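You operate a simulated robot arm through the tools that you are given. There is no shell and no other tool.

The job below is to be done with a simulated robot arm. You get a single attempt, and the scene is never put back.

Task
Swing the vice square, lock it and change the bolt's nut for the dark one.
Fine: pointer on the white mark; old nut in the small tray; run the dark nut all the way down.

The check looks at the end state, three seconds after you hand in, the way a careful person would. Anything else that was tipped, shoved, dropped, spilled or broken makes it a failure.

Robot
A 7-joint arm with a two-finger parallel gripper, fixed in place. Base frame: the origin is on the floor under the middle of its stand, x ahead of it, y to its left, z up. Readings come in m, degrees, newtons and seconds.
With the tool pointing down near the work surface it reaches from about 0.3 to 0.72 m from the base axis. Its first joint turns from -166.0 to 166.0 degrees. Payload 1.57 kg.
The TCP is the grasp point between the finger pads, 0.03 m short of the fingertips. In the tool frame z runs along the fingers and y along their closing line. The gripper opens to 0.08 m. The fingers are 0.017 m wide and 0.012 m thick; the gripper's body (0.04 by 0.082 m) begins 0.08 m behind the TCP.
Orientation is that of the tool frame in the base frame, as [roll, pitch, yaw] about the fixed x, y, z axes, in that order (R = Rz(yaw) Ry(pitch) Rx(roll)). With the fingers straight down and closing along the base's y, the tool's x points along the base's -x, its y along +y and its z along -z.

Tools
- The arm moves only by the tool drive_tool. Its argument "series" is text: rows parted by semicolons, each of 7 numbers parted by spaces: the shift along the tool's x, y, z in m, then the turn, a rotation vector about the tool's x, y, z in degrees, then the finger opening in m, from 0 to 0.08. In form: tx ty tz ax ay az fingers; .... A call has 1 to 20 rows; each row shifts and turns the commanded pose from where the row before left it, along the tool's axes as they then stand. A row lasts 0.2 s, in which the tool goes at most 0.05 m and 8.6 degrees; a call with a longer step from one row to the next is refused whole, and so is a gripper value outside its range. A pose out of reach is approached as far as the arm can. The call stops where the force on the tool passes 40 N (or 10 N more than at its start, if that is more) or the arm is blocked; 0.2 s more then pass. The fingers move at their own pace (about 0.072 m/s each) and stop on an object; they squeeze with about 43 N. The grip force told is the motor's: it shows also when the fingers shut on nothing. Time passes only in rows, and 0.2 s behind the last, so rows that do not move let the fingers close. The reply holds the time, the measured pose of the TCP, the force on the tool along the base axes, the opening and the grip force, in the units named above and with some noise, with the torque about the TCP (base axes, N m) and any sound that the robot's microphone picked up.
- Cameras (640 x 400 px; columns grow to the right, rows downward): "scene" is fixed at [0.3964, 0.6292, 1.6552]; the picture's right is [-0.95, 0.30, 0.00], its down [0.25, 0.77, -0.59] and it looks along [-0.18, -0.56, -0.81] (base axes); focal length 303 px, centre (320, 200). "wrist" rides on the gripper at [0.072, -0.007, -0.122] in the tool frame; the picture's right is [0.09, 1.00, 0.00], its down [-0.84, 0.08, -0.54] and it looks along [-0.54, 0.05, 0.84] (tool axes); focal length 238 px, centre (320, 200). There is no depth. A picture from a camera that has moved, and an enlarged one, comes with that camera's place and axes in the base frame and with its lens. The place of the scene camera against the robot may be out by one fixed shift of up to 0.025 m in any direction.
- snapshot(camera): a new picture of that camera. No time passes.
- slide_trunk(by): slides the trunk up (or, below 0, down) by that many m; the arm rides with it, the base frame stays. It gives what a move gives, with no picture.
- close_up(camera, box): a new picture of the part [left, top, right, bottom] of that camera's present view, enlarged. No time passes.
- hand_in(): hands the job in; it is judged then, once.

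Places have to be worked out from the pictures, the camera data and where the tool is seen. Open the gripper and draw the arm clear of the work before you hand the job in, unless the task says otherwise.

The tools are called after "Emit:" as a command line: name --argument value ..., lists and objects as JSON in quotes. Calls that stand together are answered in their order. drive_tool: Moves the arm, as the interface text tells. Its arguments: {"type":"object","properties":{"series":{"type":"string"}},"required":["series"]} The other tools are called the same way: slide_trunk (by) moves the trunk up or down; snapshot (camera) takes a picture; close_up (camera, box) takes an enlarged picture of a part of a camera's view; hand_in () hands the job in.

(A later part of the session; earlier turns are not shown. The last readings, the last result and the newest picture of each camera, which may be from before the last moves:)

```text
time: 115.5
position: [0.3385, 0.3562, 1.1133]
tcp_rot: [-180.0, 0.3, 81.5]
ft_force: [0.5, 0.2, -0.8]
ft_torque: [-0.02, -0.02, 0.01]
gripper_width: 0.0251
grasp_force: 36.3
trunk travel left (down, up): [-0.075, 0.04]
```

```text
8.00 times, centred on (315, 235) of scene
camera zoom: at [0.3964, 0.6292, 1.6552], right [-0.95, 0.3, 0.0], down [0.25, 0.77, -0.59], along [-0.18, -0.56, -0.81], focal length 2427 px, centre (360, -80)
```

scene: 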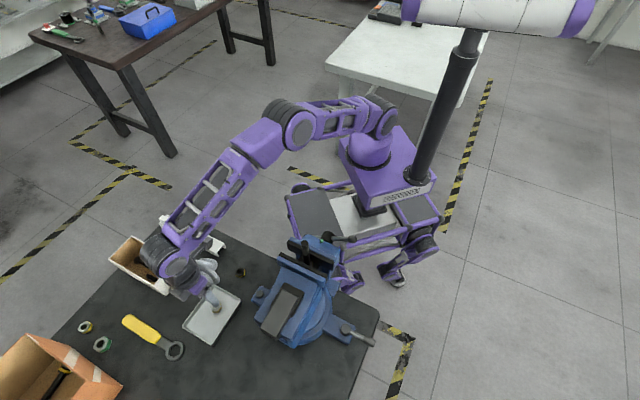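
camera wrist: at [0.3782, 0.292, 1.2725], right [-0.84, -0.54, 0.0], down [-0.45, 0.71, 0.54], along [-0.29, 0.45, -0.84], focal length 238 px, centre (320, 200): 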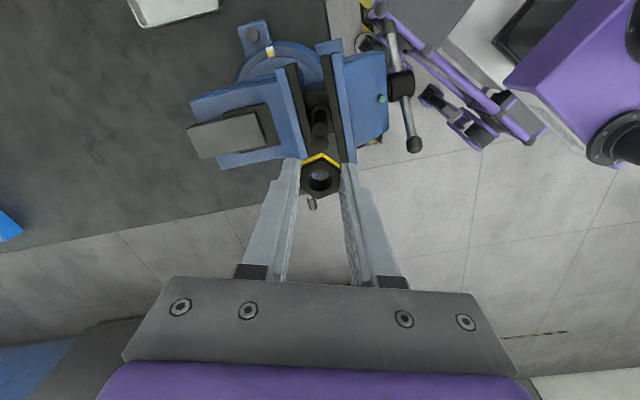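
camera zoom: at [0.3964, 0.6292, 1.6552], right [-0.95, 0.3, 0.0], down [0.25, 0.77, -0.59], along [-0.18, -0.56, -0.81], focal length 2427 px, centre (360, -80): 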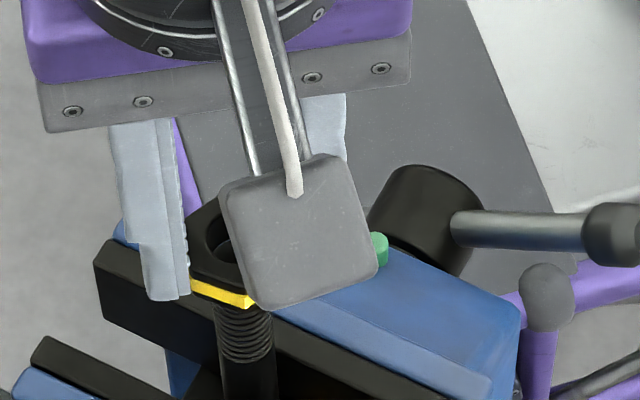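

The hole now shows only a thin crescent of light beyond the bolt, meaning I overshot; together with the first look, the bolt axis fits (0.338, 0.352) and the nut should go back about 2.6 mm. I'll shift and check that about half of the see-through window is light.

Emit:
drive_tool --series "-0.0026 0 0 0 0 0 0; 0 0 0 0 0 0 0; 0 0 0 0 0 0 0"

Emit:
close_up --camera "wrist" --box '[290, 145, 350, 195]'

Emit:
close_up --camera "scene" --box '[285, 210, 345, 260]'

```text
time: 116.3
position: [0.3387, 0.3546, 1.1134]
tcp_rot: [-179.8, 0.2, 81.5]
ft_force: [-1.0, -0.2, -1.3]
ft_torque: [0.01, 0.03, -0.01]
gripper_width: 0.0249
grasp_force: 36.5
trunk travel left (down, up): [-0.075, 0.04]
```

```text
8.00 times, centred on (320, 170) of wrist
camera zoom: at [0.3441, 0.4267, 1.2344], right [1.0, -0.06, 0.0], down [-0.05, -0.84, 0.55], along [-0.03, -0.54, -0.84], focal length 1907 px, centre (320, 440)
```

zoom: 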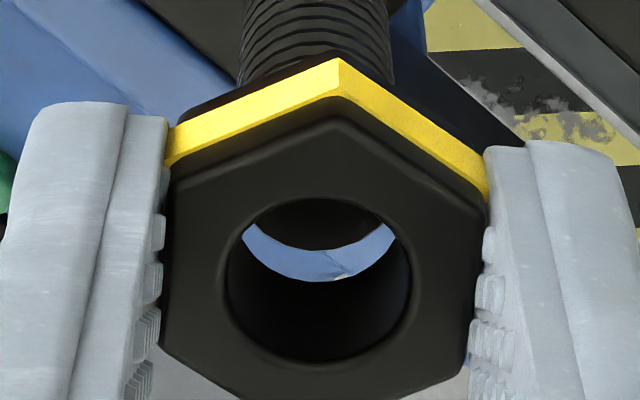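

```text
8.00 times, centred on (315, 235) of scene
camera zoom: at [0.3964, 0.6292, 1.6552], right [-0.95, 0.3, 0.0], down [0.25, 0.77, -0.59], along [-0.18, -0.56, -0.81], focal length 2427 px, centre (360, -80)
```

zoom: 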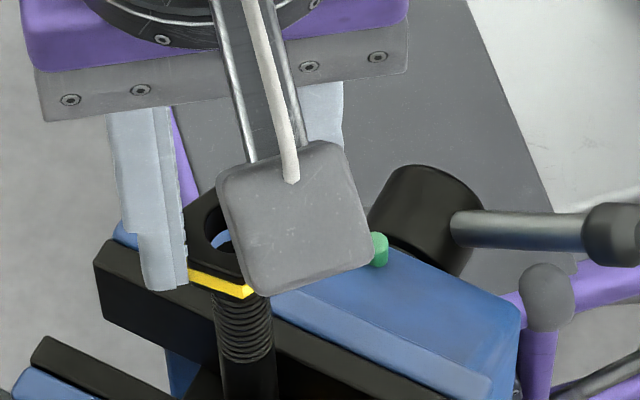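

The hole now shows the bolt end centred laterally with the expected half window of light; remaining offset is about half a millimetre. I'll trim it and lower gently until the nut meets the bolt's end.

Emit:
drive_tool --series "-0.0005 0 0.003 0 0 0 0; 0 0 0.002 0 0 0 0; 0 0 0.001 0 0 0 0; 0 0 0 0 0 0 0"

Emit:
close_up --camera "wrist" --box '[290, 145, 350, 195]'

```text
time: 117.3
position: [0.3385, 0.352, 1.1068]
tcp_rot: [-179.8, 0.1, 81.5]
ft_force: [-0.1, -0.2, -0.8]
ft_torque: [0.02, 0.02, -0.02]
gripper_width: 0.0252
grasp_force: 36.4
trunk travel left (down, up): [-0.075, 0.04]
```

```text
8.00 times, centred on (320, 170) of wrist
camera zoom: at [0.3439, 0.4251, 1.2281], right [1.0, -0.06, 0.0], down [-0.05, -0.84, 0.55], along [-0.03, -0.54, -0.84], focal length 1907 px, centre (320, 440)
```

zoom: 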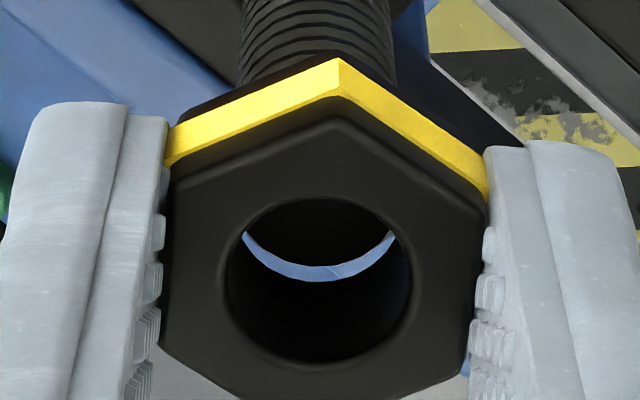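

The nut's lower face is level with the bolt's end and well centred. I'll lower another 1.5 mm to feel contact.

Emit:
drive_tool --series "0 0 0.001 0 0 0 0; 0 0 0.0007 0 0 0 0; 0 0 0 0 0 0 0"

Emit:
close_up --camera "wrist" --box '[290, 145, 350, 195]'

```text
time: 118.1
position: [0.3379, 0.3527, 1.1073]
tcp_rot: [-179.9, 0.0, 81.5]
ft_force: [1.4, 8.2, 16.7]
ft_torque: [1.01, -0.18, -0.03]
gripper_width: 0.025
grasp_force: 36.6
trunk travel left (down, up): [-0.075, 0.04]
```

```text
8.00 times, centred on (320, 170) of wrist
camera zoom: at [0.3429, 0.425, 1.228], right [1.0, -0.06, 0.0], down [-0.05, -0.84, 0.54], along [-0.03, -0.54, -0.84], focal length 1907 px, centre (320, 440)
```

zoom: 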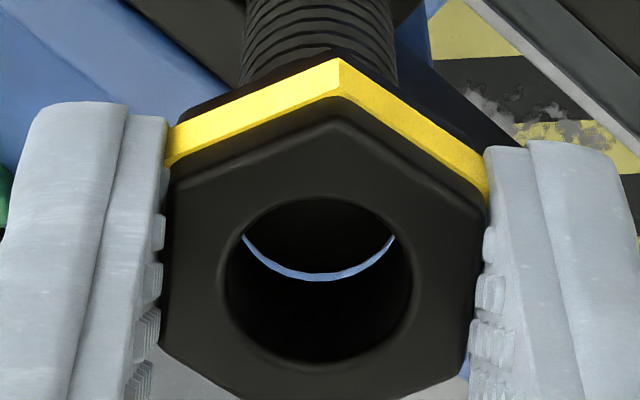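

There is contact (17 N down, some side force). I'll turn clockwise a little with matching descent and see whether the nut follows the thread down.

Emit:
drive_tool --series "0 0 0 0 0 6 0; 0 0 0.0002 0 0 8.5 0; 0 0 0.0004 0 0 8.5 0; 0 0 0.0004 0 0 8.5 0; 0 0 0 0 0 0 0"

Emit:
close_up --camera "wrist" --box '[280, 130, 360, 200]'

```text
time: 119.3
position: [0.338, 0.3512, 1.1043]
tcp_rot: [180.0, 0.2, 49.8]
ft_force: [3.2, 6.9, 20.2]
ft_torque: [0.63, -0.32, -0.08]
gripper_width: 0.0251
grasp_force: 36.4
trunk travel left (down, up): [-0.075, 0.04]
```

```text
5.71 times, centred on (320, 165) of wrist
camera zoom: at [0.3805, 0.4112, 1.2258], right [0.82, -0.57, 0.0], down [-0.48, -0.69, 0.54], along [-0.31, -0.45, -0.84], focal length 1362 px, centre (320, 400)
```

zoom: 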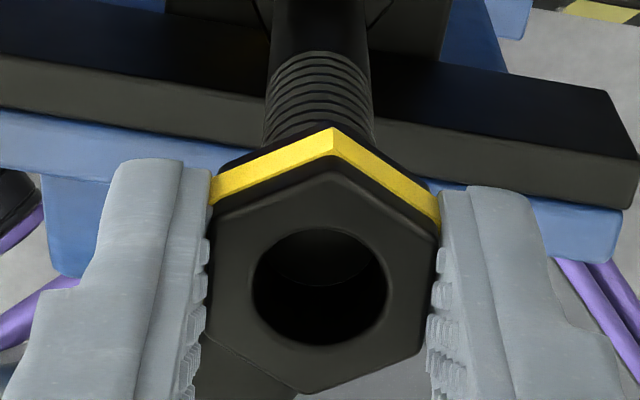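

The bolt end is now inside the nut with no light gap, and the nut has come down a couple of millimetres, so the thread has caught. I'll continue clockwise with matched descent.

Emit:
drive_tool --series "0 0 0.0003 0 0 8.5 0; 0 0 0.0004 0 0 8.5 0; 0 0 0.0004 0 0 8.5 0; 0 0 0.0004 0 0 8.5 0; 0 0 0.0004 0 0 8.5 0; 0 0 0.0004 0 0 8.5 0; 0 0 0.0004 0 0 8.5 0; 0 0 0 0 0 0 0"

Emit:
close_up --camera "wrist" --box '[280, 130, 360, 200]'

Emit:
close_up --camera "scene" --box '[285, 215, 345, 265]'

```text
time: 121.1
position: [0.3376, 0.3528, 1.1019]
tcp_rot: [179.8, 0.1, -9.7]
ft_force: [6.5, -3.1, 19.1]
ft_torque: [-0.21, -0.59, -0.08]
gripper_width: 0.0252
grasp_force: 37.6
trunk travel left (down, up): [-0.075, 0.04]
```

```text
5.71 times, centred on (320, 165) of wrist
camera zoom: at [0.411, 0.3466, 1.2232], right [-0.08, -1.0, 0.0], down [-0.84, 0.07, 0.54], along [-0.54, 0.04, -0.84], focal length 1362 px, centre (320, 400)
```

zoom: 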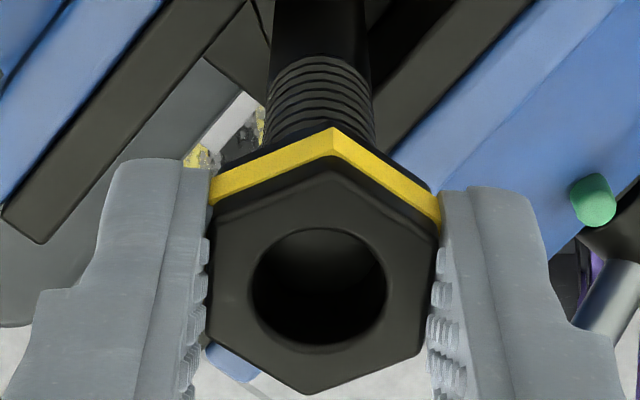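

```text
8.00 times, centred on (315, 240) of scene
camera zoom: at [0.3964, 0.6292, 1.6552], right [-0.95, 0.3, 0.0], down [0.25, 0.77, -0.59], along [-0.18, -0.56, -0.81], focal length 2427 px, centre (360, -120)
```

zoom: 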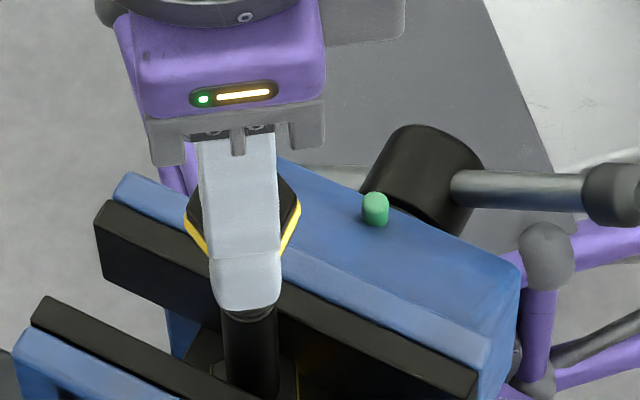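

The nut follows the thread (2.4 mm in 60°, force steady). I'll go on clockwise another 145° with the same descent rate.

Emit:
drive_tool --series "0 0 0.0004 0 0 8.5 0; 0 0 0.0004 0 0 8.5 0; 0 0 0.0004 0 0 8.5 0; 0 0 0.0004 0 0 8.5 0; 0 0 0.0004 0 0 8.5 0; 0 0 0.0004 0 0 8.5 0; 0 0 0.0004 0 0 8.5 0; 0 0 0.0004 0 0 8.5 0; 0 0 0.0004 0 0 8.5 0; 0 0 0 0 0 0 0"

Emit:
close_up --camera "wrist" --box '[280, 130, 360, 200]'

```text
time: 123.3
position: [0.339, 0.3522, 1.0985]
tcp_rot: [179.8, -0.1, -86.1]
ft_force: [0.5, -4.4, 20.9]
ft_torque: [-0.18, -0.12, -0.07]
gripper_width: 0.0255
grasp_force: 37.3
trunk travel left (down, up): [-0.075, 0.04]
```

```text
5.71 times, centred on (320, 165) of wrist
camera zoom: at [0.3498, 0.2805, 1.22], right [-0.99, -0.16, 0.0], down [-0.13, 0.83, 0.54], along [-0.09, 0.53, -0.84], focal length 1362 px, centre (320, 400)
```

zoom: 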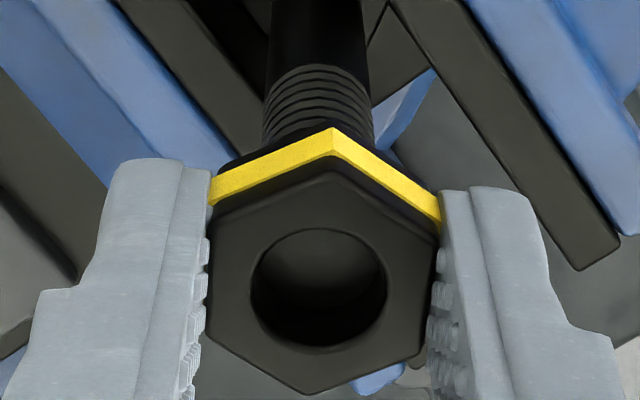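

Good progress: z is down to 1.0985 with a steady force. I'll continue to about yaw -205°.

Emit:
drive_tool --series "0 0 0.0004 0 0 8.5 0; 0 0 0.0004 0 0 8.5 0; 0 0 0.0004 0 0 8.5 0; 0 0 0.0004 0 0 8.5 0; 0 0 0.0004 0 0 8.5 0; 0 0 0.0004 0 0 8.5 0; 0 0 0.0004 0 0 8.5 0; 0 0 0.0004 0 0 8.5 0; 0 0 0.0004 0 0 8.5 0; 0 0 0.0004 0 0 8.5 0; 0 0 0.0004 0 0 8.5 0; 0 0 0.0004 0 0 8.5 0; 0 0 0.0004 0 0 8.5 0; 0 0 0.0004 0 0 8.5 0; 0 0 0 0 0 0 0"

Emit:
close_up --camera "wrist" --box '[280, 130, 360, 200]'

```text
time: 126.5
position: [0.3384, 0.3512, 1.0921]
tcp_rot: [-179.9, 0.0, 154.9]
ft_force: [-2.4, 1.8, 28.1]
ft_torque: [0.08, -0.05, -0.06]
gripper_width: 0.0252
grasp_force: 36.4
trunk travel left (down, up): [-0.075, 0.04]
```

```text
5.71 times, centred on (320, 165) of wrist
camera zoom: at [0.2705, 0.3761, 1.2142], right [0.34, 0.94, 0.0], down [0.79, -0.28, 0.54], along [0.51, -0.19, -0.84], focal length 1362 px, centre (320, 400)
```

zoom: 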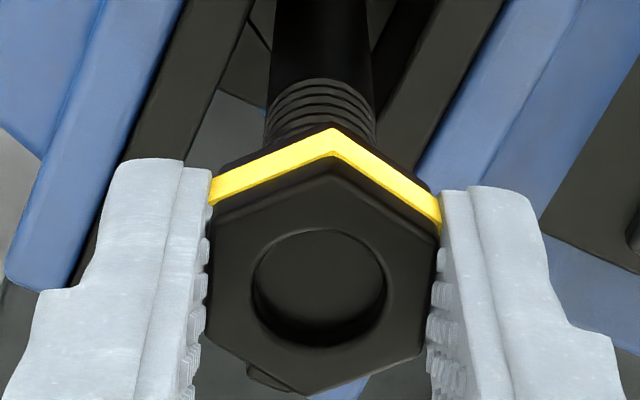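

The nut is nearly flush with the bolt's end after about 287°. The wrist is near its limit, so I'll relieve the down-force, open, and wind back 300° counter-clockwise (first part).

Emit:
drive_tool --series "0 0 -0.0032 0 0 0 0; 0 0 0 0 0 0 0; 0 0 0 0 0 0 0.03; 0 0 0 0 0 0 0.046; 0 0 0 0 0 -8.57 0.046; 0 0 0 0 0 -8.57 0.046; 0 0 0 0 0 -8.57 0.046; 0 0 0 0 0 -8.57 0.046; 0 0 0 0 0 -8.57 0.046; 0 0 0 0 0 -8.57 0.046; 0 0 0 0 0 -8.57 0.046; 0 0 0 0 0 -8.57 0.046; 0 0 0 0 0 -8.57 0.046; 0 0 0 0 0 -8.57 0.046; 0 0 0 0 0 -8.57 0.046; 0 0 0 0 0 -8.57 0.046; 0 0 0 0 0 -8.57 0.046; 0 0 0 0 0 -8.57 0.046; 0 0 0 0 0 -8.57 0.046; 0 0 0 0 0 -8.57 0.046"

Emit:
drive_tool --series "0 0 0 0 0 -8.57 0.046; 0 0 0 0 0 -8.57 0.046; 0 0 0 0 0 -8.57 0.046; 0 0 0 0 0 -8.57 0.046; 0 0 0 0 0 -8.57 0.046; 0 0 0 0 0 -8.57 0.046; 0 0 0 0 0 -8.57 0.046; 0 0 0 0 0 -8.57 0.046; 0 0 0 0 0 -8.57 0.046; 0 0 0 0 0 -8.57 0.046; 0 0 0 0 0 -8.57 0.046; 0 0 0 0 0 -8.57 0.046; 0 0 0 0 0 -8.57 0.046; 0 0 0 0 0 -8.57 0.046; 0 0 0 0 0 -8.57 0.046; 0 0 0 0 0 -8.57 0.046; 0 0 0 0 0 -8.57 0.046; 0 0 0 0 0 -8.57 0.046; 0 0 0 0 0 -8.57 0.046; 0 0 0 0 0 0 0.046"

Emit:
close_up --camera "wrist" --box '[270, 120, 370, 210]'

Emit:
close_up --camera "scene" --box '[285, 215, 345, 265]'

```text
time: 130.7
position: [0.3383, 0.3536, 1.0955]
tcp_rot: [179.8, -0.1, -67.7]
ft_force: [0.6, 0.5, -0.1]
ft_torque: [-0.02, 0.01, 0.04]
gripper_width: 0.046
grasp_force: 0.1
trunk travel left (down, up): [-0.075, 0.04]
```

```text
time: 134.9
position: [0.3324, 0.353, 1.0929]
tcp_rot: [-179.9, 0.2, 94.8]
ft_force: [0.2, 0.2, 0.4]
ft_torque: [-0.02, -0.01, -0.01]
gripper_width: 0.0458
grasp_force: 0.1
out of reach, approached as far as the arm can: row 19
trunk travel left (down, up): [-0.075, 0.04]
```

```text
4.44 times, centred on (320, 165) of wrist
camera zoom: at [0.3205, 0.4235, 1.2151], right [0.98, 0.17, 0.0], down [0.15, -0.83, 0.54], along [0.09, -0.54, -0.84], focal length 1059 px, centre (320, 356)
```

zoom: 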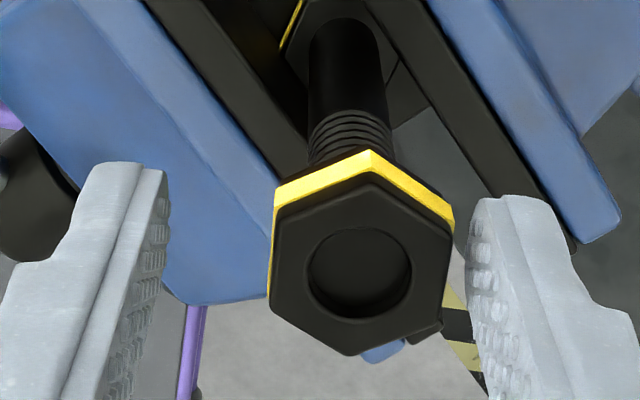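

```text
8.00 times, centred on (315, 240) of scene
camera zoom: at [0.3964, 0.6292, 1.6552], right [-0.95, 0.3, 0.0], down [0.25, 0.77, -0.59], along [-0.18, -0.56, -0.81], focal length 2427 px, centre (360, -120)
```

zoom: 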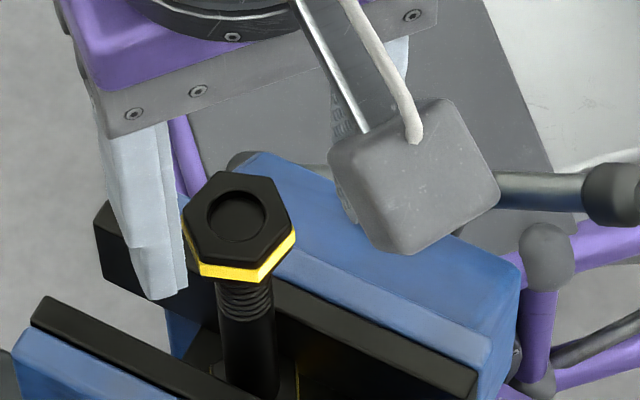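

The nut stayed on the thread; at yaw 95° the wrist runs out and the hand was displaced 6 mm. I'll turn back clockwise 60° to the next flat alignment (yaw ≈35°) and check the pose.

Emit:
drive_tool --series "0 0 0 0 0 8.57 0.046; 0 0 0 0 0 8.57 0.046; 0 0 0 0 0 8.57 0.046; 0 0 0 0 0 8.57 0.046; 0 0 0 0 0 8.57 0.046; 0 0 0 0 0 8.57 0.046; 0 0 0 0 0 8.57 0.046; 0 0 0 0 0 0 0.046; 0 0 0 0 0 0 0.046"

Emit:
close_up --camera "wrist" --box '[270, 120, 370, 210]'

```text
time: 136.9
position: [0.3328, 0.3522, 1.0934]
tcp_rot: [179.8, 0.2, 34.9]
ft_force: [0.3, 0.5, 0.2]
ft_torque: [-0.02, -0.01, -0.05]
gripper_width: 0.0459
grasp_force: 0.0
trunk travel left (down, up): [-0.075, 0.04]
```

```text
4.44 times, centred on (320, 165) of wrist
camera zoom: at [0.3883, 0.3991, 1.2144], right [0.65, -0.76, 0.0], down [-0.64, -0.54, 0.55], along [-0.42, -0.35, -0.84], focal length 1059 px, centre (320, 356)
```

zoom: 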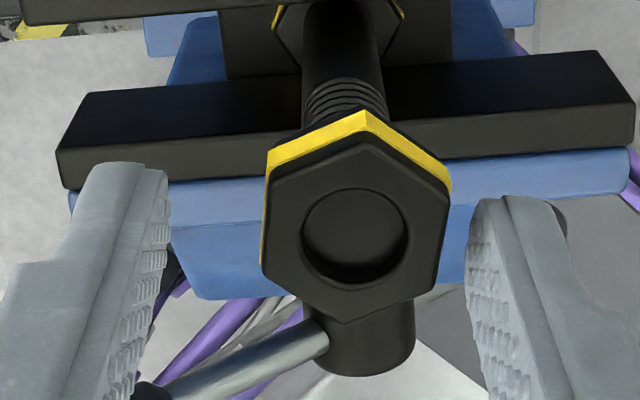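

The wrist recovered but the hand stands 5 mm off the bolt axis now. I'll shift (tool +4.0, +3.8 mm) to centre on the nut and check before gripping.

Emit:
drive_tool --series "0.004 0.0038 0 0 0 0 0.046; 0 0 0 0 0 0 0.046; 0 0 0 0 0 0 0.046"

Emit:
close_up --camera "wrist" --box '[270, 120, 370, 210]'

```text
time: 137.7
position: [0.3376, 0.3509, 1.0936]
tcp_rot: [179.8, 0.3, 35.1]
ft_force: [0.2, 0.4, -0.3]
ft_torque: [-0.04, -0.02, 0.02]
gripper_width: 0.0461
grasp_force: 0.0
trunk travel left (down, up): [-0.075, 0.04]
```

```text
4.44 times, centred on (320, 165) of wrist
camera zoom: at [0.3935, 0.3983, 1.2148], right [0.65, -0.76, 0.0], down [-0.64, -0.54, 0.55], along [-0.42, -0.35, -0.84], focal length 1059 px, centre (320, 356)
```

zoom: 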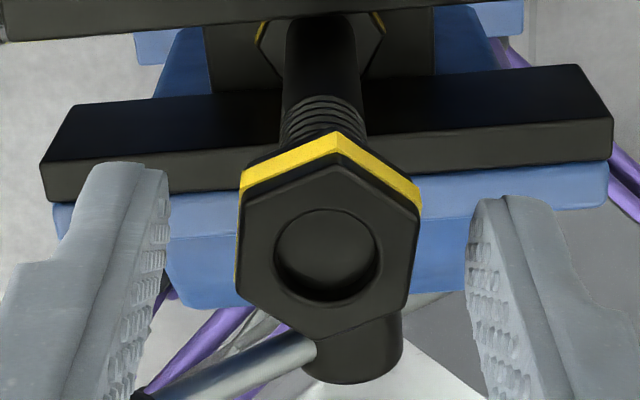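

Centred within about a millimetre. I'll close on the flats and continue clockwise with matched descent.

Emit:
drive_tool --series "0 0.001 0 0 0 0 0.036; 0 0 0 0 0 0 0.02; 0 0 0 0 0 0 0; 0 0 0 0 0 0 0; 0 0 0 0 0 0 0; 0 0 0.0004 0 0 8.5 0; 0 0 0.0004 0 0 8.5 0; 0 0 0.0004 0 0 8.5 0; 0 0 0.0004 0 0 8.5 0; 0 0 0.0004 0 0 8.5 0; 0 0 0.0004 0 0 8.5 0; 0 0 0.0004 0 0 8.5 0; 0 0 0.0004 0 0 8.5 0; 0 0 0 0 0 0 0"

Emit:
close_up --camera "wrist" --box '[270, 120, 370, 210]'

```text
time: 140.7
position: [0.3373, 0.3515, 1.0904]
tcp_rot: [179.8, 0.0, -33.1]
ft_force: [-3.2, 5.3, 7.4]
ft_torque: [0.53, 0.47, -0.07]
gripper_width: 0.0254
grasp_force: 37.2
trunk travel left (down, up): [-0.075, 0.04]
```

```text
4.44 times, centred on (320, 165) of wrist
camera zoom: at [0.4018, 0.3177, 1.2122], right [-0.47, -0.88, 0.0], down [-0.74, 0.39, 0.54], along [-0.48, 0.25, -0.84], focal length 1059 px, centre (320, 356)
```

zoom: 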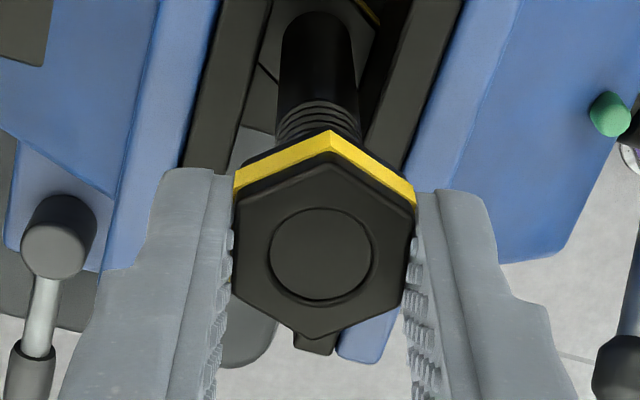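

The bolt end is now flush with the nut's top. I continue clockwise 68° more.

Emit:
drive_tool --series "0 0 0.0004 0 0 8.5 0; 0 0 0.0004 0 0 8.5 0; 0 0 0.0004 0 0 8.5 0; 0 0 0.0004 0 0 8.5 0; 0 0 0.0004 0 0 8.5 0; 0 0 0.0004 0 0 8.5 0; 0 0 0.0004 0 0 8.5 0; 0 0 0.0004 0 0 8.5 0; 0 0 0 0 0 0 0"

Emit:
close_up --camera "wrist" --box '[270, 120, 370, 210]'

```text
time: 142.7
position: [0.3371, 0.3496, 1.0873]
tcp_rot: [180.0, -0.1, -101.2]
ft_force: [1.7, 12.8, 19.1]
ft_torque: [0.93, -0.07, -0.08]
gripper_width: 0.0254
grasp_force: 36.7
trunk travel left (down, up): [-0.075, 0.04]
```

```text
4.44 times, centred on (320, 165) of wrist
camera zoom: at [0.3313, 0.2787, 1.2091], right [-0.99, 0.1, 0.0], down [0.09, 0.84, 0.54], along [0.05, 0.54, -0.84], focal length 1059 px, centre (320, 356)
```

zoom: 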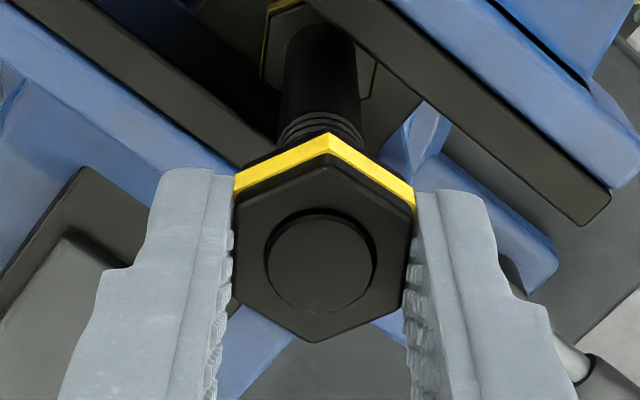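

Three thread rings remain below and the bolt protrudes ~3 mm above. I'll trim the side force by 1.2 mm and continue.

Emit:
drive_tool --series "-0.0012 0 0.0003 0 0 8.5 0; 0 0 0.0004 0 0 8.5 0; 0 0 0.0004 0 0 8.5 0; 0 0 0.0004 0 0 8.5 0; 0 0 0.0004 0 0 8.5 0; 0 0 0.0004 0 0 8.5 0; 0 0 0 0 0 0 0"

Emit:
close_up --camera "wrist" --box '[270, 120, 370, 210]'

```text
time: 144.3
position: [0.3367, 0.3516, 1.0849]
tcp_rot: [-179.8, -0.3, -152.2]
ft_force: [-1.0, -0.9, 11.5]
ft_torque: [-0.35, 0.42, -0.06]
gripper_width: 0.0252
grasp_force: 37.1
trunk travel left (down, up): [-0.075, 0.04]
```

```text
4.44 times, centred on (320, 165) of wrist
camera zoom: at [0.2783, 0.3118, 1.2069], right [-0.55, 0.84, 0.0], down [0.71, 0.46, 0.54], along [0.45, 0.29, -0.84], focal length 1059 px, centre (320, 356)
```

zoom: 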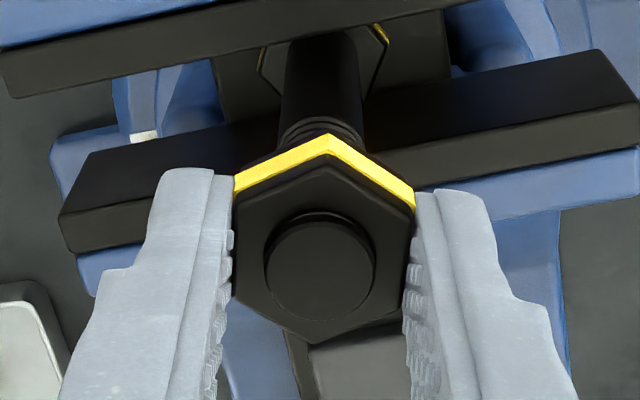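

Going well; two rings remain. I continue clockwise another 51° to the wrist limit.

Emit:
drive_tool --series "0 0 0.0004 0 0 8.5 0; 0 0 0.0004 0 0 8.5 0; 0 0 0.0004 0 0 8.5 0; 0 0 0.0004 0 0 8.5 0; 0 0 0.0004 0 0 8.5 0; 0 0 0.0004 0 0 8.5 0; 0 0 0 0 0 0 0"

Emit:
close_up --camera "wrist" --box '[270, 120, 370, 210]'

```text
time: 145.9
position: [0.3377, 0.3506, 1.083]
tcp_rot: [-179.9, -0.1, 156.9]
ft_force: [-2.3, 4.0, 8.9]
ft_torque: [0.33, 0.52, -0.02]
gripper_width: 0.0252
grasp_force: 36.4
trunk travel left (down, up): [-0.075, 0.04]
```

```text
4.44 times, centred on (320, 165) of wrist
camera zoom: at [0.2695, 0.3736, 1.2044], right [0.31, 0.95, 0.0], down [0.8, -0.26, 0.54], along [0.51, -0.17, -0.84], focal length 1059 px, centre (320, 356)
```

zoom: 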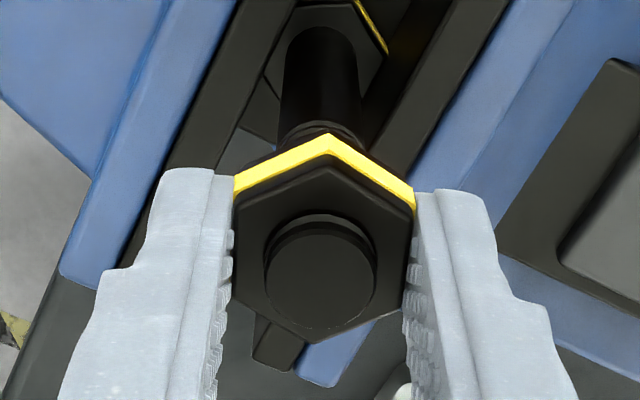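

About one ring is left. I'll relieve, open, and wind back 240° counter-clockwise for another grip.

Emit:
drive_tool --series "0 0 -0.001 0 0 0 0; 0 0 0 0 0 0 0.03; 0 0 0 0 0 0 0.046; 0 0 0 0 0 0 0.046; 0 0 0 0 0 -8.57 0.046; 0 0 0 0 0 -8.57 0.046; 0 0 0 0 0 -8.57 0.046; 0 0 0 0 0 -8.57 0.046; 0 0 0 0 0 -8.57 0.046; 0 0 0 0 0 -8.57 0.046; 0 0 0 0 0 -8.57 0.046; 0 0 0 0 0 -8.57 0.046; 0 0 0 0 0 -8.57 0.046; 0 0 0 0 0 -8.57 0.046; 0 0 0 0 0 -8.57 0.046; 0 0 0 0 0 -8.57 0.046; 0 0 0 0 0 -8.57 0.046; 0 0 0 0 0 -8.57 0.046; 0 0 0 0 0 0 0.046"

Emit:
drive_tool --series "0 0 0 0 0 -8.57 0.046; 0 0 0 0 0 -8.57 0.046; 0 0 0 0 0 -8.57 0.046; 0 0 0 0 0 -8.57 0.046; 0 0 0 0 0 -8.57 0.046; 0 0 0 0 0 -8.57 0.046; 0 0 0 0 0 -8.57 0.046; 0 0 0 0 0 -8.57 0.046; 0 0 0 0 0 -8.57 0.046; 0 0 0 0 0 -8.57 0.046; 0 0 0 0 0 -8.57 0.046; 0 0 0 0 0 -8.57 0.046; 0 0 0 0 0 -8.57 0.046; 0 0 0 0 0 -8.57 0.046; 0 0 0 0 0 0 0.046; 0 0 0 0 0 0 0.046"

Emit:
close_up --camera "wrist" --box '[270, 120, 370, 210]'

Emit:
close_up --camera "scene" --box '[285, 215, 345, 265]'

```text
time: 149.9
position: [0.3378, 0.3524, 1.0845]
tcp_rot: [179.9, -0.2, -83.0]
ft_force: [0.3, -1.0, -0.2]
ft_torque: [0.0, -0.01, 0.02]
gripper_width: 0.046
grasp_force: 0.1
trunk travel left (down, up): [-0.075, 0.04]
```

```text
time: 153.3
position: [0.3377, 0.3517, 1.084]
tcp_rot: [179.9, 0.3, 37.0]
ft_force: [-1.0, 0.4, -0.1]
ft_torque: [0.0, 0.0, -0.02]
gripper_width: 0.0459
grasp_force: 0.0
trunk travel left (down, up): [-0.075, 0.04]
```

```text
4.44 times, centred on (320, 165) of wrist
camera zoom: at [0.3927, 0.4004, 1.2044], right [0.67, -0.74, 0.0], down [-0.62, -0.56, 0.55], along [-0.4, -0.37, -0.84], focal length 1059 px, centre (320, 356)
```

zoom: 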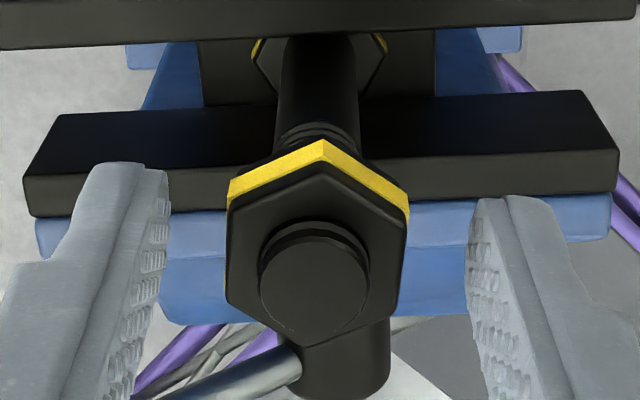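

```text
8.00 times, centred on (315, 240) of scene
camera zoom: at [0.3964, 0.6292, 1.6552], right [-0.95, 0.3, 0.0], down [0.25, 0.77, -0.59], along [-0.18, -0.56, -0.81], focal length 2427 px, centre (360, -120)
```

zoom: 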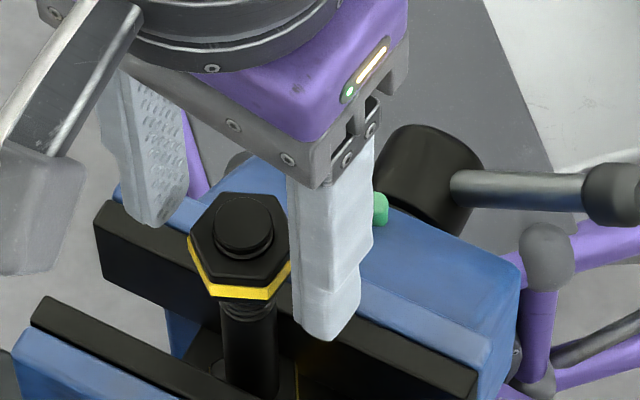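

About one and a half rings remain under the nut. I'll regrip and continue clockwise, now watching for the seat.

Emit:
drive_tool --series "0 0 0 0 0 0 0.036; 0 0 0 0 0 0 0.02; 0 0 0 0 0 0 0; 0 0 0 0 0 0 0; 0 0 0 0 0 0 0; 0 0 0.0004 0 0 8.5 0; 0 0 0.0004 0 0 8.5 0; 0 0 0.0004 0 0 8.5 0; 0 0 0.0004 0 0 8.5 0; 0 0 0.0004 0 0 8.5 0; 0 0 0.0004 0 0 8.5 0; 0 0 0 0 0 0 0"

Emit:
close_up --camera "wrist" --box '[270, 120, 370, 210]'

```text
time: 155.9
position: [0.338, 0.3501, 1.0801]
tcp_rot: [179.8, 0.1, -14.2]
ft_force: [-0.4, 0.3, 2.7]
ft_torque: [0.05, 0.17, -0.04]
gripper_width: 0.025
grasp_force: 37.0
trunk travel left (down, up): [-0.075, 0.04]
```

```text
4.44 times, centred on (320, 165) of wrist
camera zoom: at [0.4106, 0.3405, 1.2023], right [-0.15, -0.99, 0.0], down [-0.83, 0.13, 0.54], along [-0.54, 0.08, -0.84], focal length 1059 px, centre (320, 356)
```

zoom: 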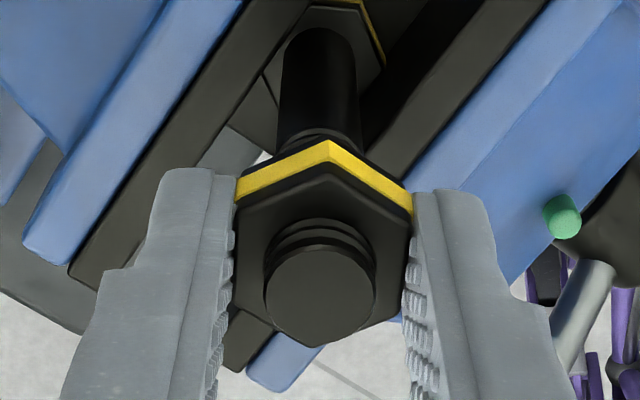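

z = 1.080 and about one ring still shows. I'll continue 51° more and watch torque, opening and force for the stop.

Emit:
drive_tool --series "0 0 0.0004 0 0 8.5 0; 0 0 0.0004 0 0 8.5 0; 0 0 0.0004 0 0 8.5 0; 0 0 0.0004 0 0 8.5 0; 0 0 0.0004 0 0 8.5 0; 0 0 0.0004 0 0 8.5 0; 0 0 0 0 0 0 0"

Emit:
close_up --camera "wrist" --box '[270, 120, 370, 210]'

```text
time: 157.5
position: [0.3391, 0.3511, 1.0786]
tcp_rot: [179.8, -0.1, -65.2]
ft_force: [-2.9, -0.2, -1.8]
ft_torque: [0.15, 0.18, -0.01]
gripper_width: 0.025
grasp_force: 36.8
trunk travel left (down, up): [-0.075, 0.04]
```

```text
4.44 times, centred on (320, 165) of wrist
camera zoom: at [0.3755, 0.2892, 1.2004], right [-0.86, -0.5, 0.01], down [-0.42, 0.73, 0.54], along [-0.28, 0.47, -0.84], focal length 1059 px, centre (320, 356)
```

zoom: 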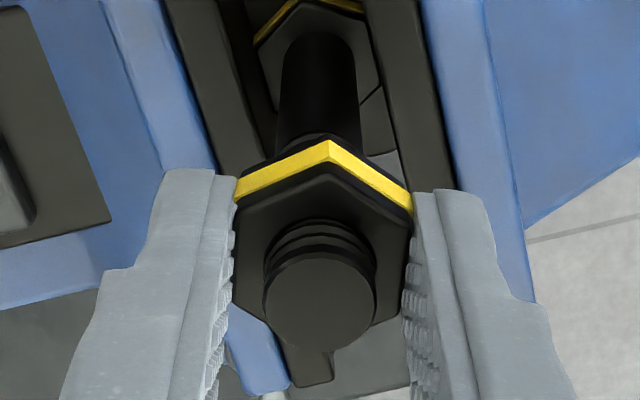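

Still moving freely, nearly at the thread's end. I'll continue another 51° with slightly more descent.

Emit:
drive_tool --series "0 0 0.0005 0 0 8.5 0; 0 0 0.0005 0 0 8.5 0; 0 0 0.00045 0 0 8.5 0; 0 0 0.00045 0 0 8.5 0; 0 0 0.00045 0 0 8.5 0; 0 0 0.00045 0 0 8.5 0; 0 0 0 0 0 0 0"

Emit:
close_up --camera "wrist" --box '[270, 120, 370, 210]'

```text
time: 159.1
position: [0.3379, 0.3497, 1.0763]
tcp_rot: [-180.0, -0.2, -116.2]
ft_force: [-1.1, -1.3, 6.9]
ft_torque: [0.02, 0.0, -0.06]
gripper_width: 0.025
grasp_force: 36.0
trunk travel left (down, up): [-0.075, 0.04]
```

```text
4.44 times, centred on (320, 165) of wrist
camera zoom: at [0.3128, 0.284, 1.1981], right [-0.93, 0.36, 0.0], down [0.3, 0.79, 0.54], along [0.19, 0.5, -0.84], focal length 1059 px, centre (320, 356)
```

zoom: 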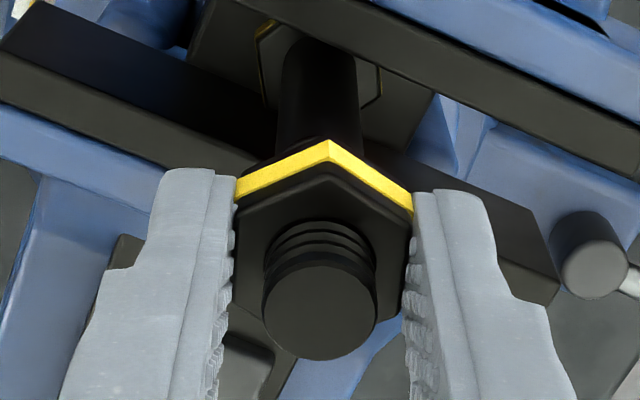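

No rings show below the nut now, but there is no stop felt yet. I'll continue 51° more.

Emit:
drive_tool --series "0 0 0.0004 0 0 8.5 0; 0 0 0.0004 0 0 8.5 0; 0 0 0.0004 0 0 8.5 0; 0 0 0.0004 0 0 8.5 0; 0 0 0.0004 0 0 8.5 0; 0 0 0.0004 0 0 8.5 0; 0 0 0 0 0 0 0"

Emit:
close_up --camera "wrist" --box '[270, 120, 370, 210]'

```text
time: 160.7
position: [0.3378, 0.3513, 1.0752]
tcp_rot: [-179.9, -0.1, -167.2]
ft_force: [-0.2, -0.4, 12.1]
ft_torque: [0.12, -0.3, -0.01]
gripper_width: 0.0249
grasp_force: 36.6
trunk travel left (down, up): [-0.075, 0.04]
```

```text
4.44 times, centred on (320, 165) of wrist
camera zoom: at [0.2698, 0.329, 1.1957], right [-0.31, 0.95, 0.0], down [0.8, 0.26, 0.54], along [0.51, 0.17, -0.84], focal length 1059 px, centre (320, 356)
```

zoom: 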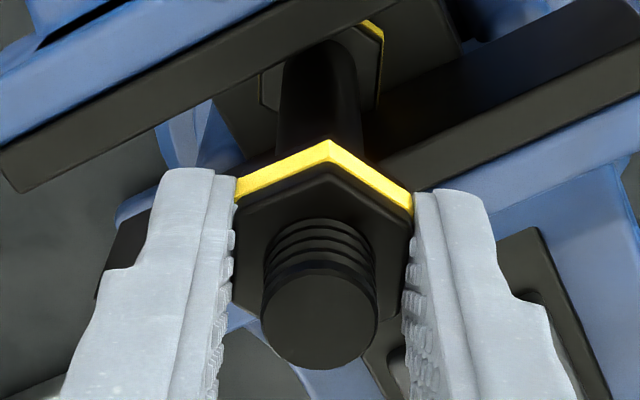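

Still descending (z=1.0752). I'll continue to the wrist limit at about -203° and see.

Emit:
drive_tool --series "0 0 0.0003 0 0 8.5 0; 0 0 0.0003 0 0 8.5 0; 0 0 0.0003 0 0 8.5 0; 0 0 0.0003 0 0 8.5 0; 0 0 0 0 0 0 0"

Emit:
close_up --camera "wrist" --box '[270, 120, 370, 210]'

Emit:
close_up --camera "scene" --box '[285, 215, 345, 265]'

```text
time: 161.9
position: [0.3366, 0.3503, 1.0717]
tcp_rot: [-179.7, -0.1, 158.9]
ft_force: [0.1, 4.6, 14.1]
ft_torque: [0.18, -0.19, -0.01]
gripper_width: 0.0252
grasp_force: 36.3
trunk travel left (down, up): [-0.075, 0.04]
```

```text
4.44 times, centred on (320, 165) of wrist
camera zoom: at [0.2691, 0.3713, 1.194], right [0.27, 0.96, 0.0], down [0.81, -0.23, 0.54], along [0.52, -0.15, -0.84], focal length 1059 px, centre (320, 356)
```

zoom: 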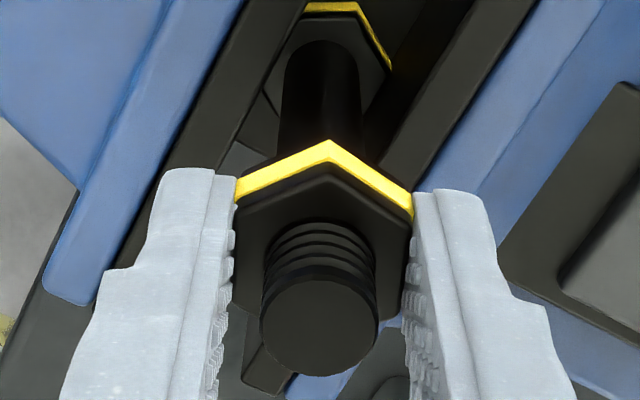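

```text
8.00 times, centred on (315, 240) of scene
camera zoom: at [0.3964, 0.6292, 1.6552], right [-0.95, 0.3, 0.0], down [0.25, 0.77, -0.59], along [-0.18, -0.56, -0.81], focal length 2427 px, centre (360, -120)
```

zoom: 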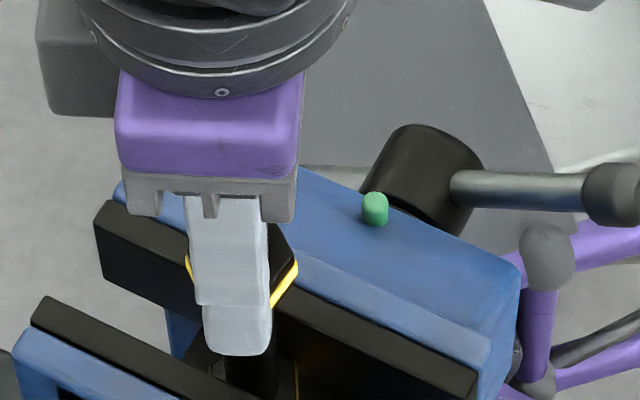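

The nut keeps travelling without a stop so far. I'll relieve, open, wind back 240° and regrip for another stroke.

Emit:
drive_tool --series "0 0 -0.0015 0 0 0 0; 0 0 0 0 0 0 0.03; 0 0 0 0 0 0 0.046; 0 0 0 0 0 0 0.046; 0 0 0 0 0 -8.57 0.046; 0 0 0 0 0 -8.57 0.046; 0 0 0 0 0 -8.57 0.046; 0 0 0 0 0 -8.57 0.046; 0 0 0 0 0 -8.57 0.046; 0 0 0 0 0 -8.57 0.046; 0 0 0 0 0 -8.57 0.046; 0 0 0 0 0 -8.57 0.046; 0 0 0 0 0 -8.57 0.046; 0 0 0 0 0 -8.57 0.046; 0 0 0 0 0 -8.57 0.046; 0 0 0 0 0 -8.57 0.046; 0 0 0 0 0 -8.57 0.046; 0 0 0 0 0 -8.57 0.046; 0 0 0 0 0 0 0.046"

Emit:
drive_tool --series "0 0 0 0 0 -8.57 0.046; 0 0 0 0 0 -8.57 0.046; 0 0 0 0 0 -8.57 0.046; 0 0 0 0 0 -8.57 0.046; 0 0 0 0 0 -8.57 0.046; 0 0 0 0 0 -8.57 0.046; 0 0 0 0 0 -8.57 0.046; 0 0 0 0 0 -8.57 0.046; 0 0 0 0 0 -8.57 0.046; 0 0 0 0 0 -8.57 0.046; 0 0 0 0 0 -8.57 0.046; 0 0 0 0 0 -8.57 0.046; 0 0 0 0 0 -8.57 0.046; 0 0 0 0 0 -8.57 0.046; 0 0 0 0 0 0 0.046; 0 0 0 0 0 0 0.046"

Emit:
close_up --camera "wrist" --box '[270, 120, 370, 210]'

Emit:
close_up --camera "scene" --box '[285, 220, 345, 280]'

```text
time: 165.9
position: [0.3377, 0.3513, 1.0736]
tcp_rot: [179.8, -0.2, -81.1]
ft_force: [0.1, 0.6, 0.1]
ft_torque: [0.04, -0.02, 0.01]
gripper_width: 0.046
grasp_force: 0.0
trunk travel left (down, up): [-0.075, 0.04]
```

```text
time: 169.3
position: [0.3375, 0.3499, 1.0747]
tcp_rot: [-180.0, 0.3, 38.9]
ft_force: [1.0, 0.7, -0.7]
ft_torque: [0.01, -0.01, -0.01]
gripper_width: 0.0462
grasp_force: 0.1
trunk travel left (down, up): [-0.075, 0.04]
```

```text
4.44 times, centred on (320, 165) of wrist
camera zoom: at [0.3906, 0.4019, 1.1946], right [0.7, -0.72, 0.0], down [-0.6, -0.58, 0.55], along [-0.39, -0.38, -0.84], focal length 1059 px, centre (320, 356)
```

zoom: 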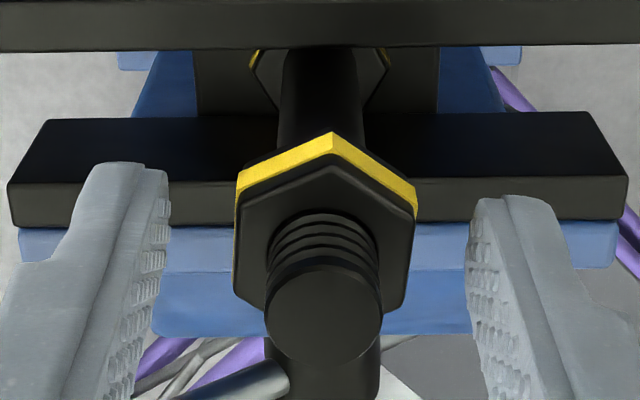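

```text
6.67 times, centred on (315, 250) of scene
camera zoom: at [0.3964, 0.6292, 1.6552], right [-0.95, 0.3, 0.0], down [0.25, 0.77, -0.59], along [-0.18, -0.56, -0.81], focal length 2022 px, centre (353, -133)
```

zoom: 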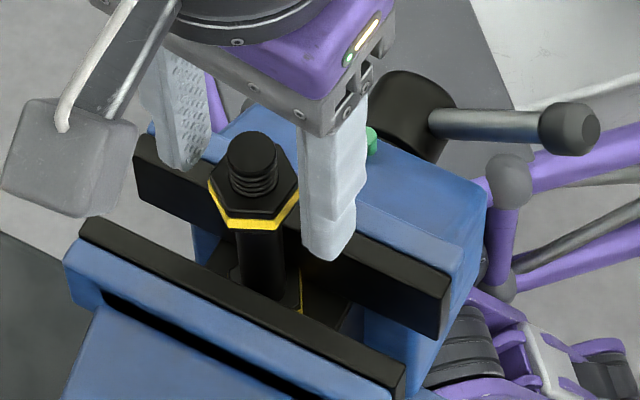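

The nut is now near the end of the visible thread, bolt sticking out well above it. I'll regrip and keep turning until I feel the stop.

Emit:
drive_tool --series "0.001 0 0 0 0 0 0.036; 0 0 0 0 0 0 0.02; 0 0 0 0 0 0 0; 0 0 0 0 0 0 0; 0 0 0 0 0 0 0; 0 0 0.0003 0 0 8.5 0; 0 0 0.0003 0 0 8.5 0; 0 0 0.0003 0 0 8.5 0; 0 0 0.0003 0 0 8.5 0; 0 0 0 0 0 0 0"

Emit:
close_up --camera "wrist" --box '[270, 120, 370, 210]'

```text
time: 171.5
position: [0.3383, 0.3513, 1.0716]
tcp_rot: [179.8, 0.2, 4.7]
ft_force: [-1.6, -5.0, -2.4]
ft_torque: [-0.24, 0.08, -0.02]
gripper_width: 0.0254
grasp_force: 36.2
trunk travel left (down, up): [-0.075, 0.04]
```

```text
4.44 times, centred on (320, 165) of wrist
camera zoom: at [0.411, 0.3648, 1.1929], right [0.18, -0.98, 0.0], down [-0.83, -0.15, 0.55], along [-0.54, -0.1, -0.84], focal length 1059 px, centre (320, 356)
```

zoom: 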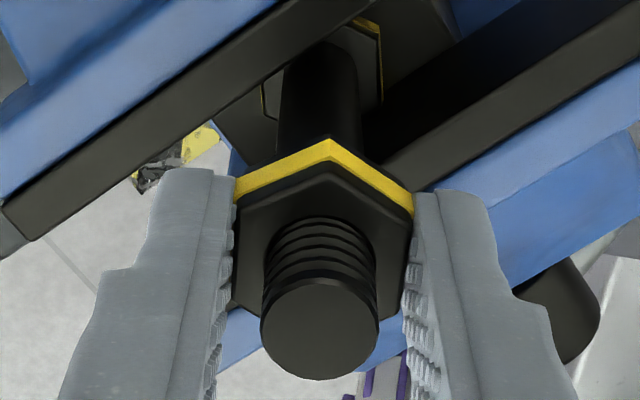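

Still turning freely with no stop. I continue in 34° steps.

Emit:
drive_tool --series "0 0 0.0005 0 0 8.5 0; 0 0 0.0004 0 0 8.5 0; 0 0 0.0004 0 0 8.5 0; 0 0 0.0004 0 0 8.5 0; 0 0 0 0 0 0 0"

Emit:
close_up --camera "wrist" --box '[270, 120, 370, 210]'

```text
time: 172.7
position: [0.3395, 0.3513, 1.071]
tcp_rot: [179.7, 0.1, -29.2]
ft_force: [-0.9, -8.5, -3.3]
ft_torque: [-0.51, -0.15, 0.01]
gripper_width: 0.0252
grasp_force: 37.0
trunk travel left (down, up): [-0.075, 0.04]
```

```text
4.44 times, centred on (320, 165) of wrist
camera zoom: at [0.4057, 0.3229, 1.1917], right [-0.41, -0.91, 0.01], down [-0.77, 0.34, 0.54], along [-0.5, 0.22, -0.84], focal length 1059 px, centre (320, 356)
```

zoom: 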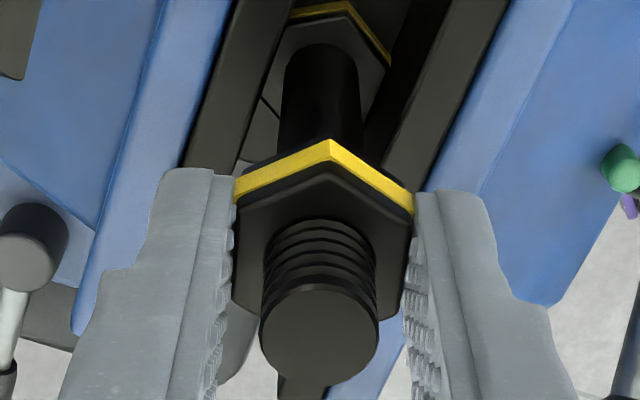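

No stop yet; I continue clockwise.

Emit:
drive_tool --series "0 0 0.0005 0 0 8.5 0; 0 0 0.0005 0 0 8.5 0; 0 0 0.0004 0 0 8.5 0; 0 0 0.0004 0 0 8.5 0; 0 0 0.0004 0 0 8.5 0; 0 0 0.0004 0 0 8.5 0; 0 0 0 0 0 0 0"

Emit:
close_up --camera "wrist" --box '[270, 120, 370, 210]'

```text
time: 174.3
position: [0.3379, 0.351, 1.0682]
tcp_rot: [179.9, -0.1, -80.2]
ft_force: [-1.2, -6.9, -2.1]
ft_torque: [-0.44, -0.08, 0.0]
gripper_width: 0.0252
grasp_force: 37.4
trunk travel left (down, up): [-0.075, 0.04]
```

```text
4.44 times, centred on (320, 165) of wrist
camera zoom: at [0.3581, 0.2819, 1.1897], right [-0.97, -0.26, 0.0], down [-0.22, 0.81, 0.54], along [-0.14, 0.52, -0.84], focal length 1059 px, centre (320, 356)
```

zoom: 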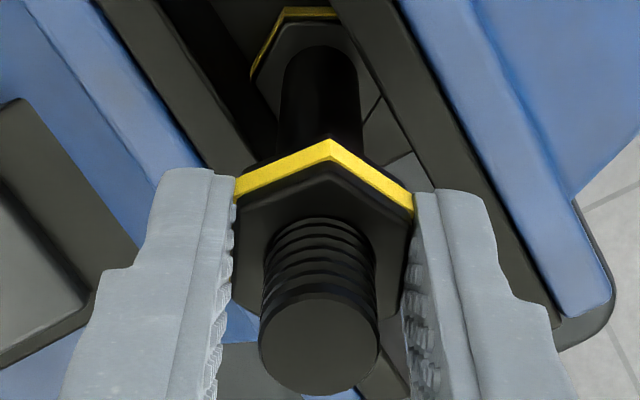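

Still descending (z=1.068). I continue.

Emit:
drive_tool --series "0 0 0.0005 0 0 8.5 0; 0 0 0.0004 0 0 8.5 0; 0 0 0.0004 0 0 8.5 0; 0 0 0.0004 0 0 8.5 0; 0 0 0.0004 0 0 8.5 0; 0 0 0.0004 0 0 8.5 0; 0 0 0 0 0 0 0"

Emit:
close_up --camera "wrist" --box '[270, 120, 370, 210]'

```text
time: 175.9
position: [0.3374, 0.3504, 1.0651]
tcp_rot: [-180.0, -0.3, -131.3]
ft_force: [-5.6, -3.8, 8.2]
ft_torque: [-0.11, 0.2, -0.04]
gripper_width: 0.0252
grasp_force: 36.6
trunk travel left (down, up): [-0.075, 0.04]
```

```text
4.44 times, centred on (320, 165) of wrist
camera zoom: at [0.2965, 0.293, 1.1874], right [-0.81, 0.59, 0.0], down [0.49, 0.68, 0.54], along [0.32, 0.44, -0.84], focal length 1059 px, centre (320, 356)
```

zoom: 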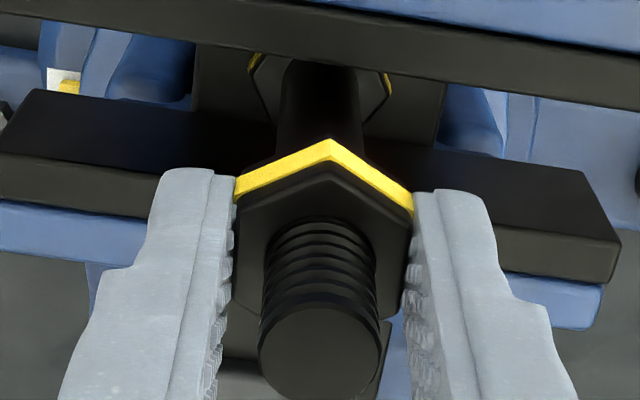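

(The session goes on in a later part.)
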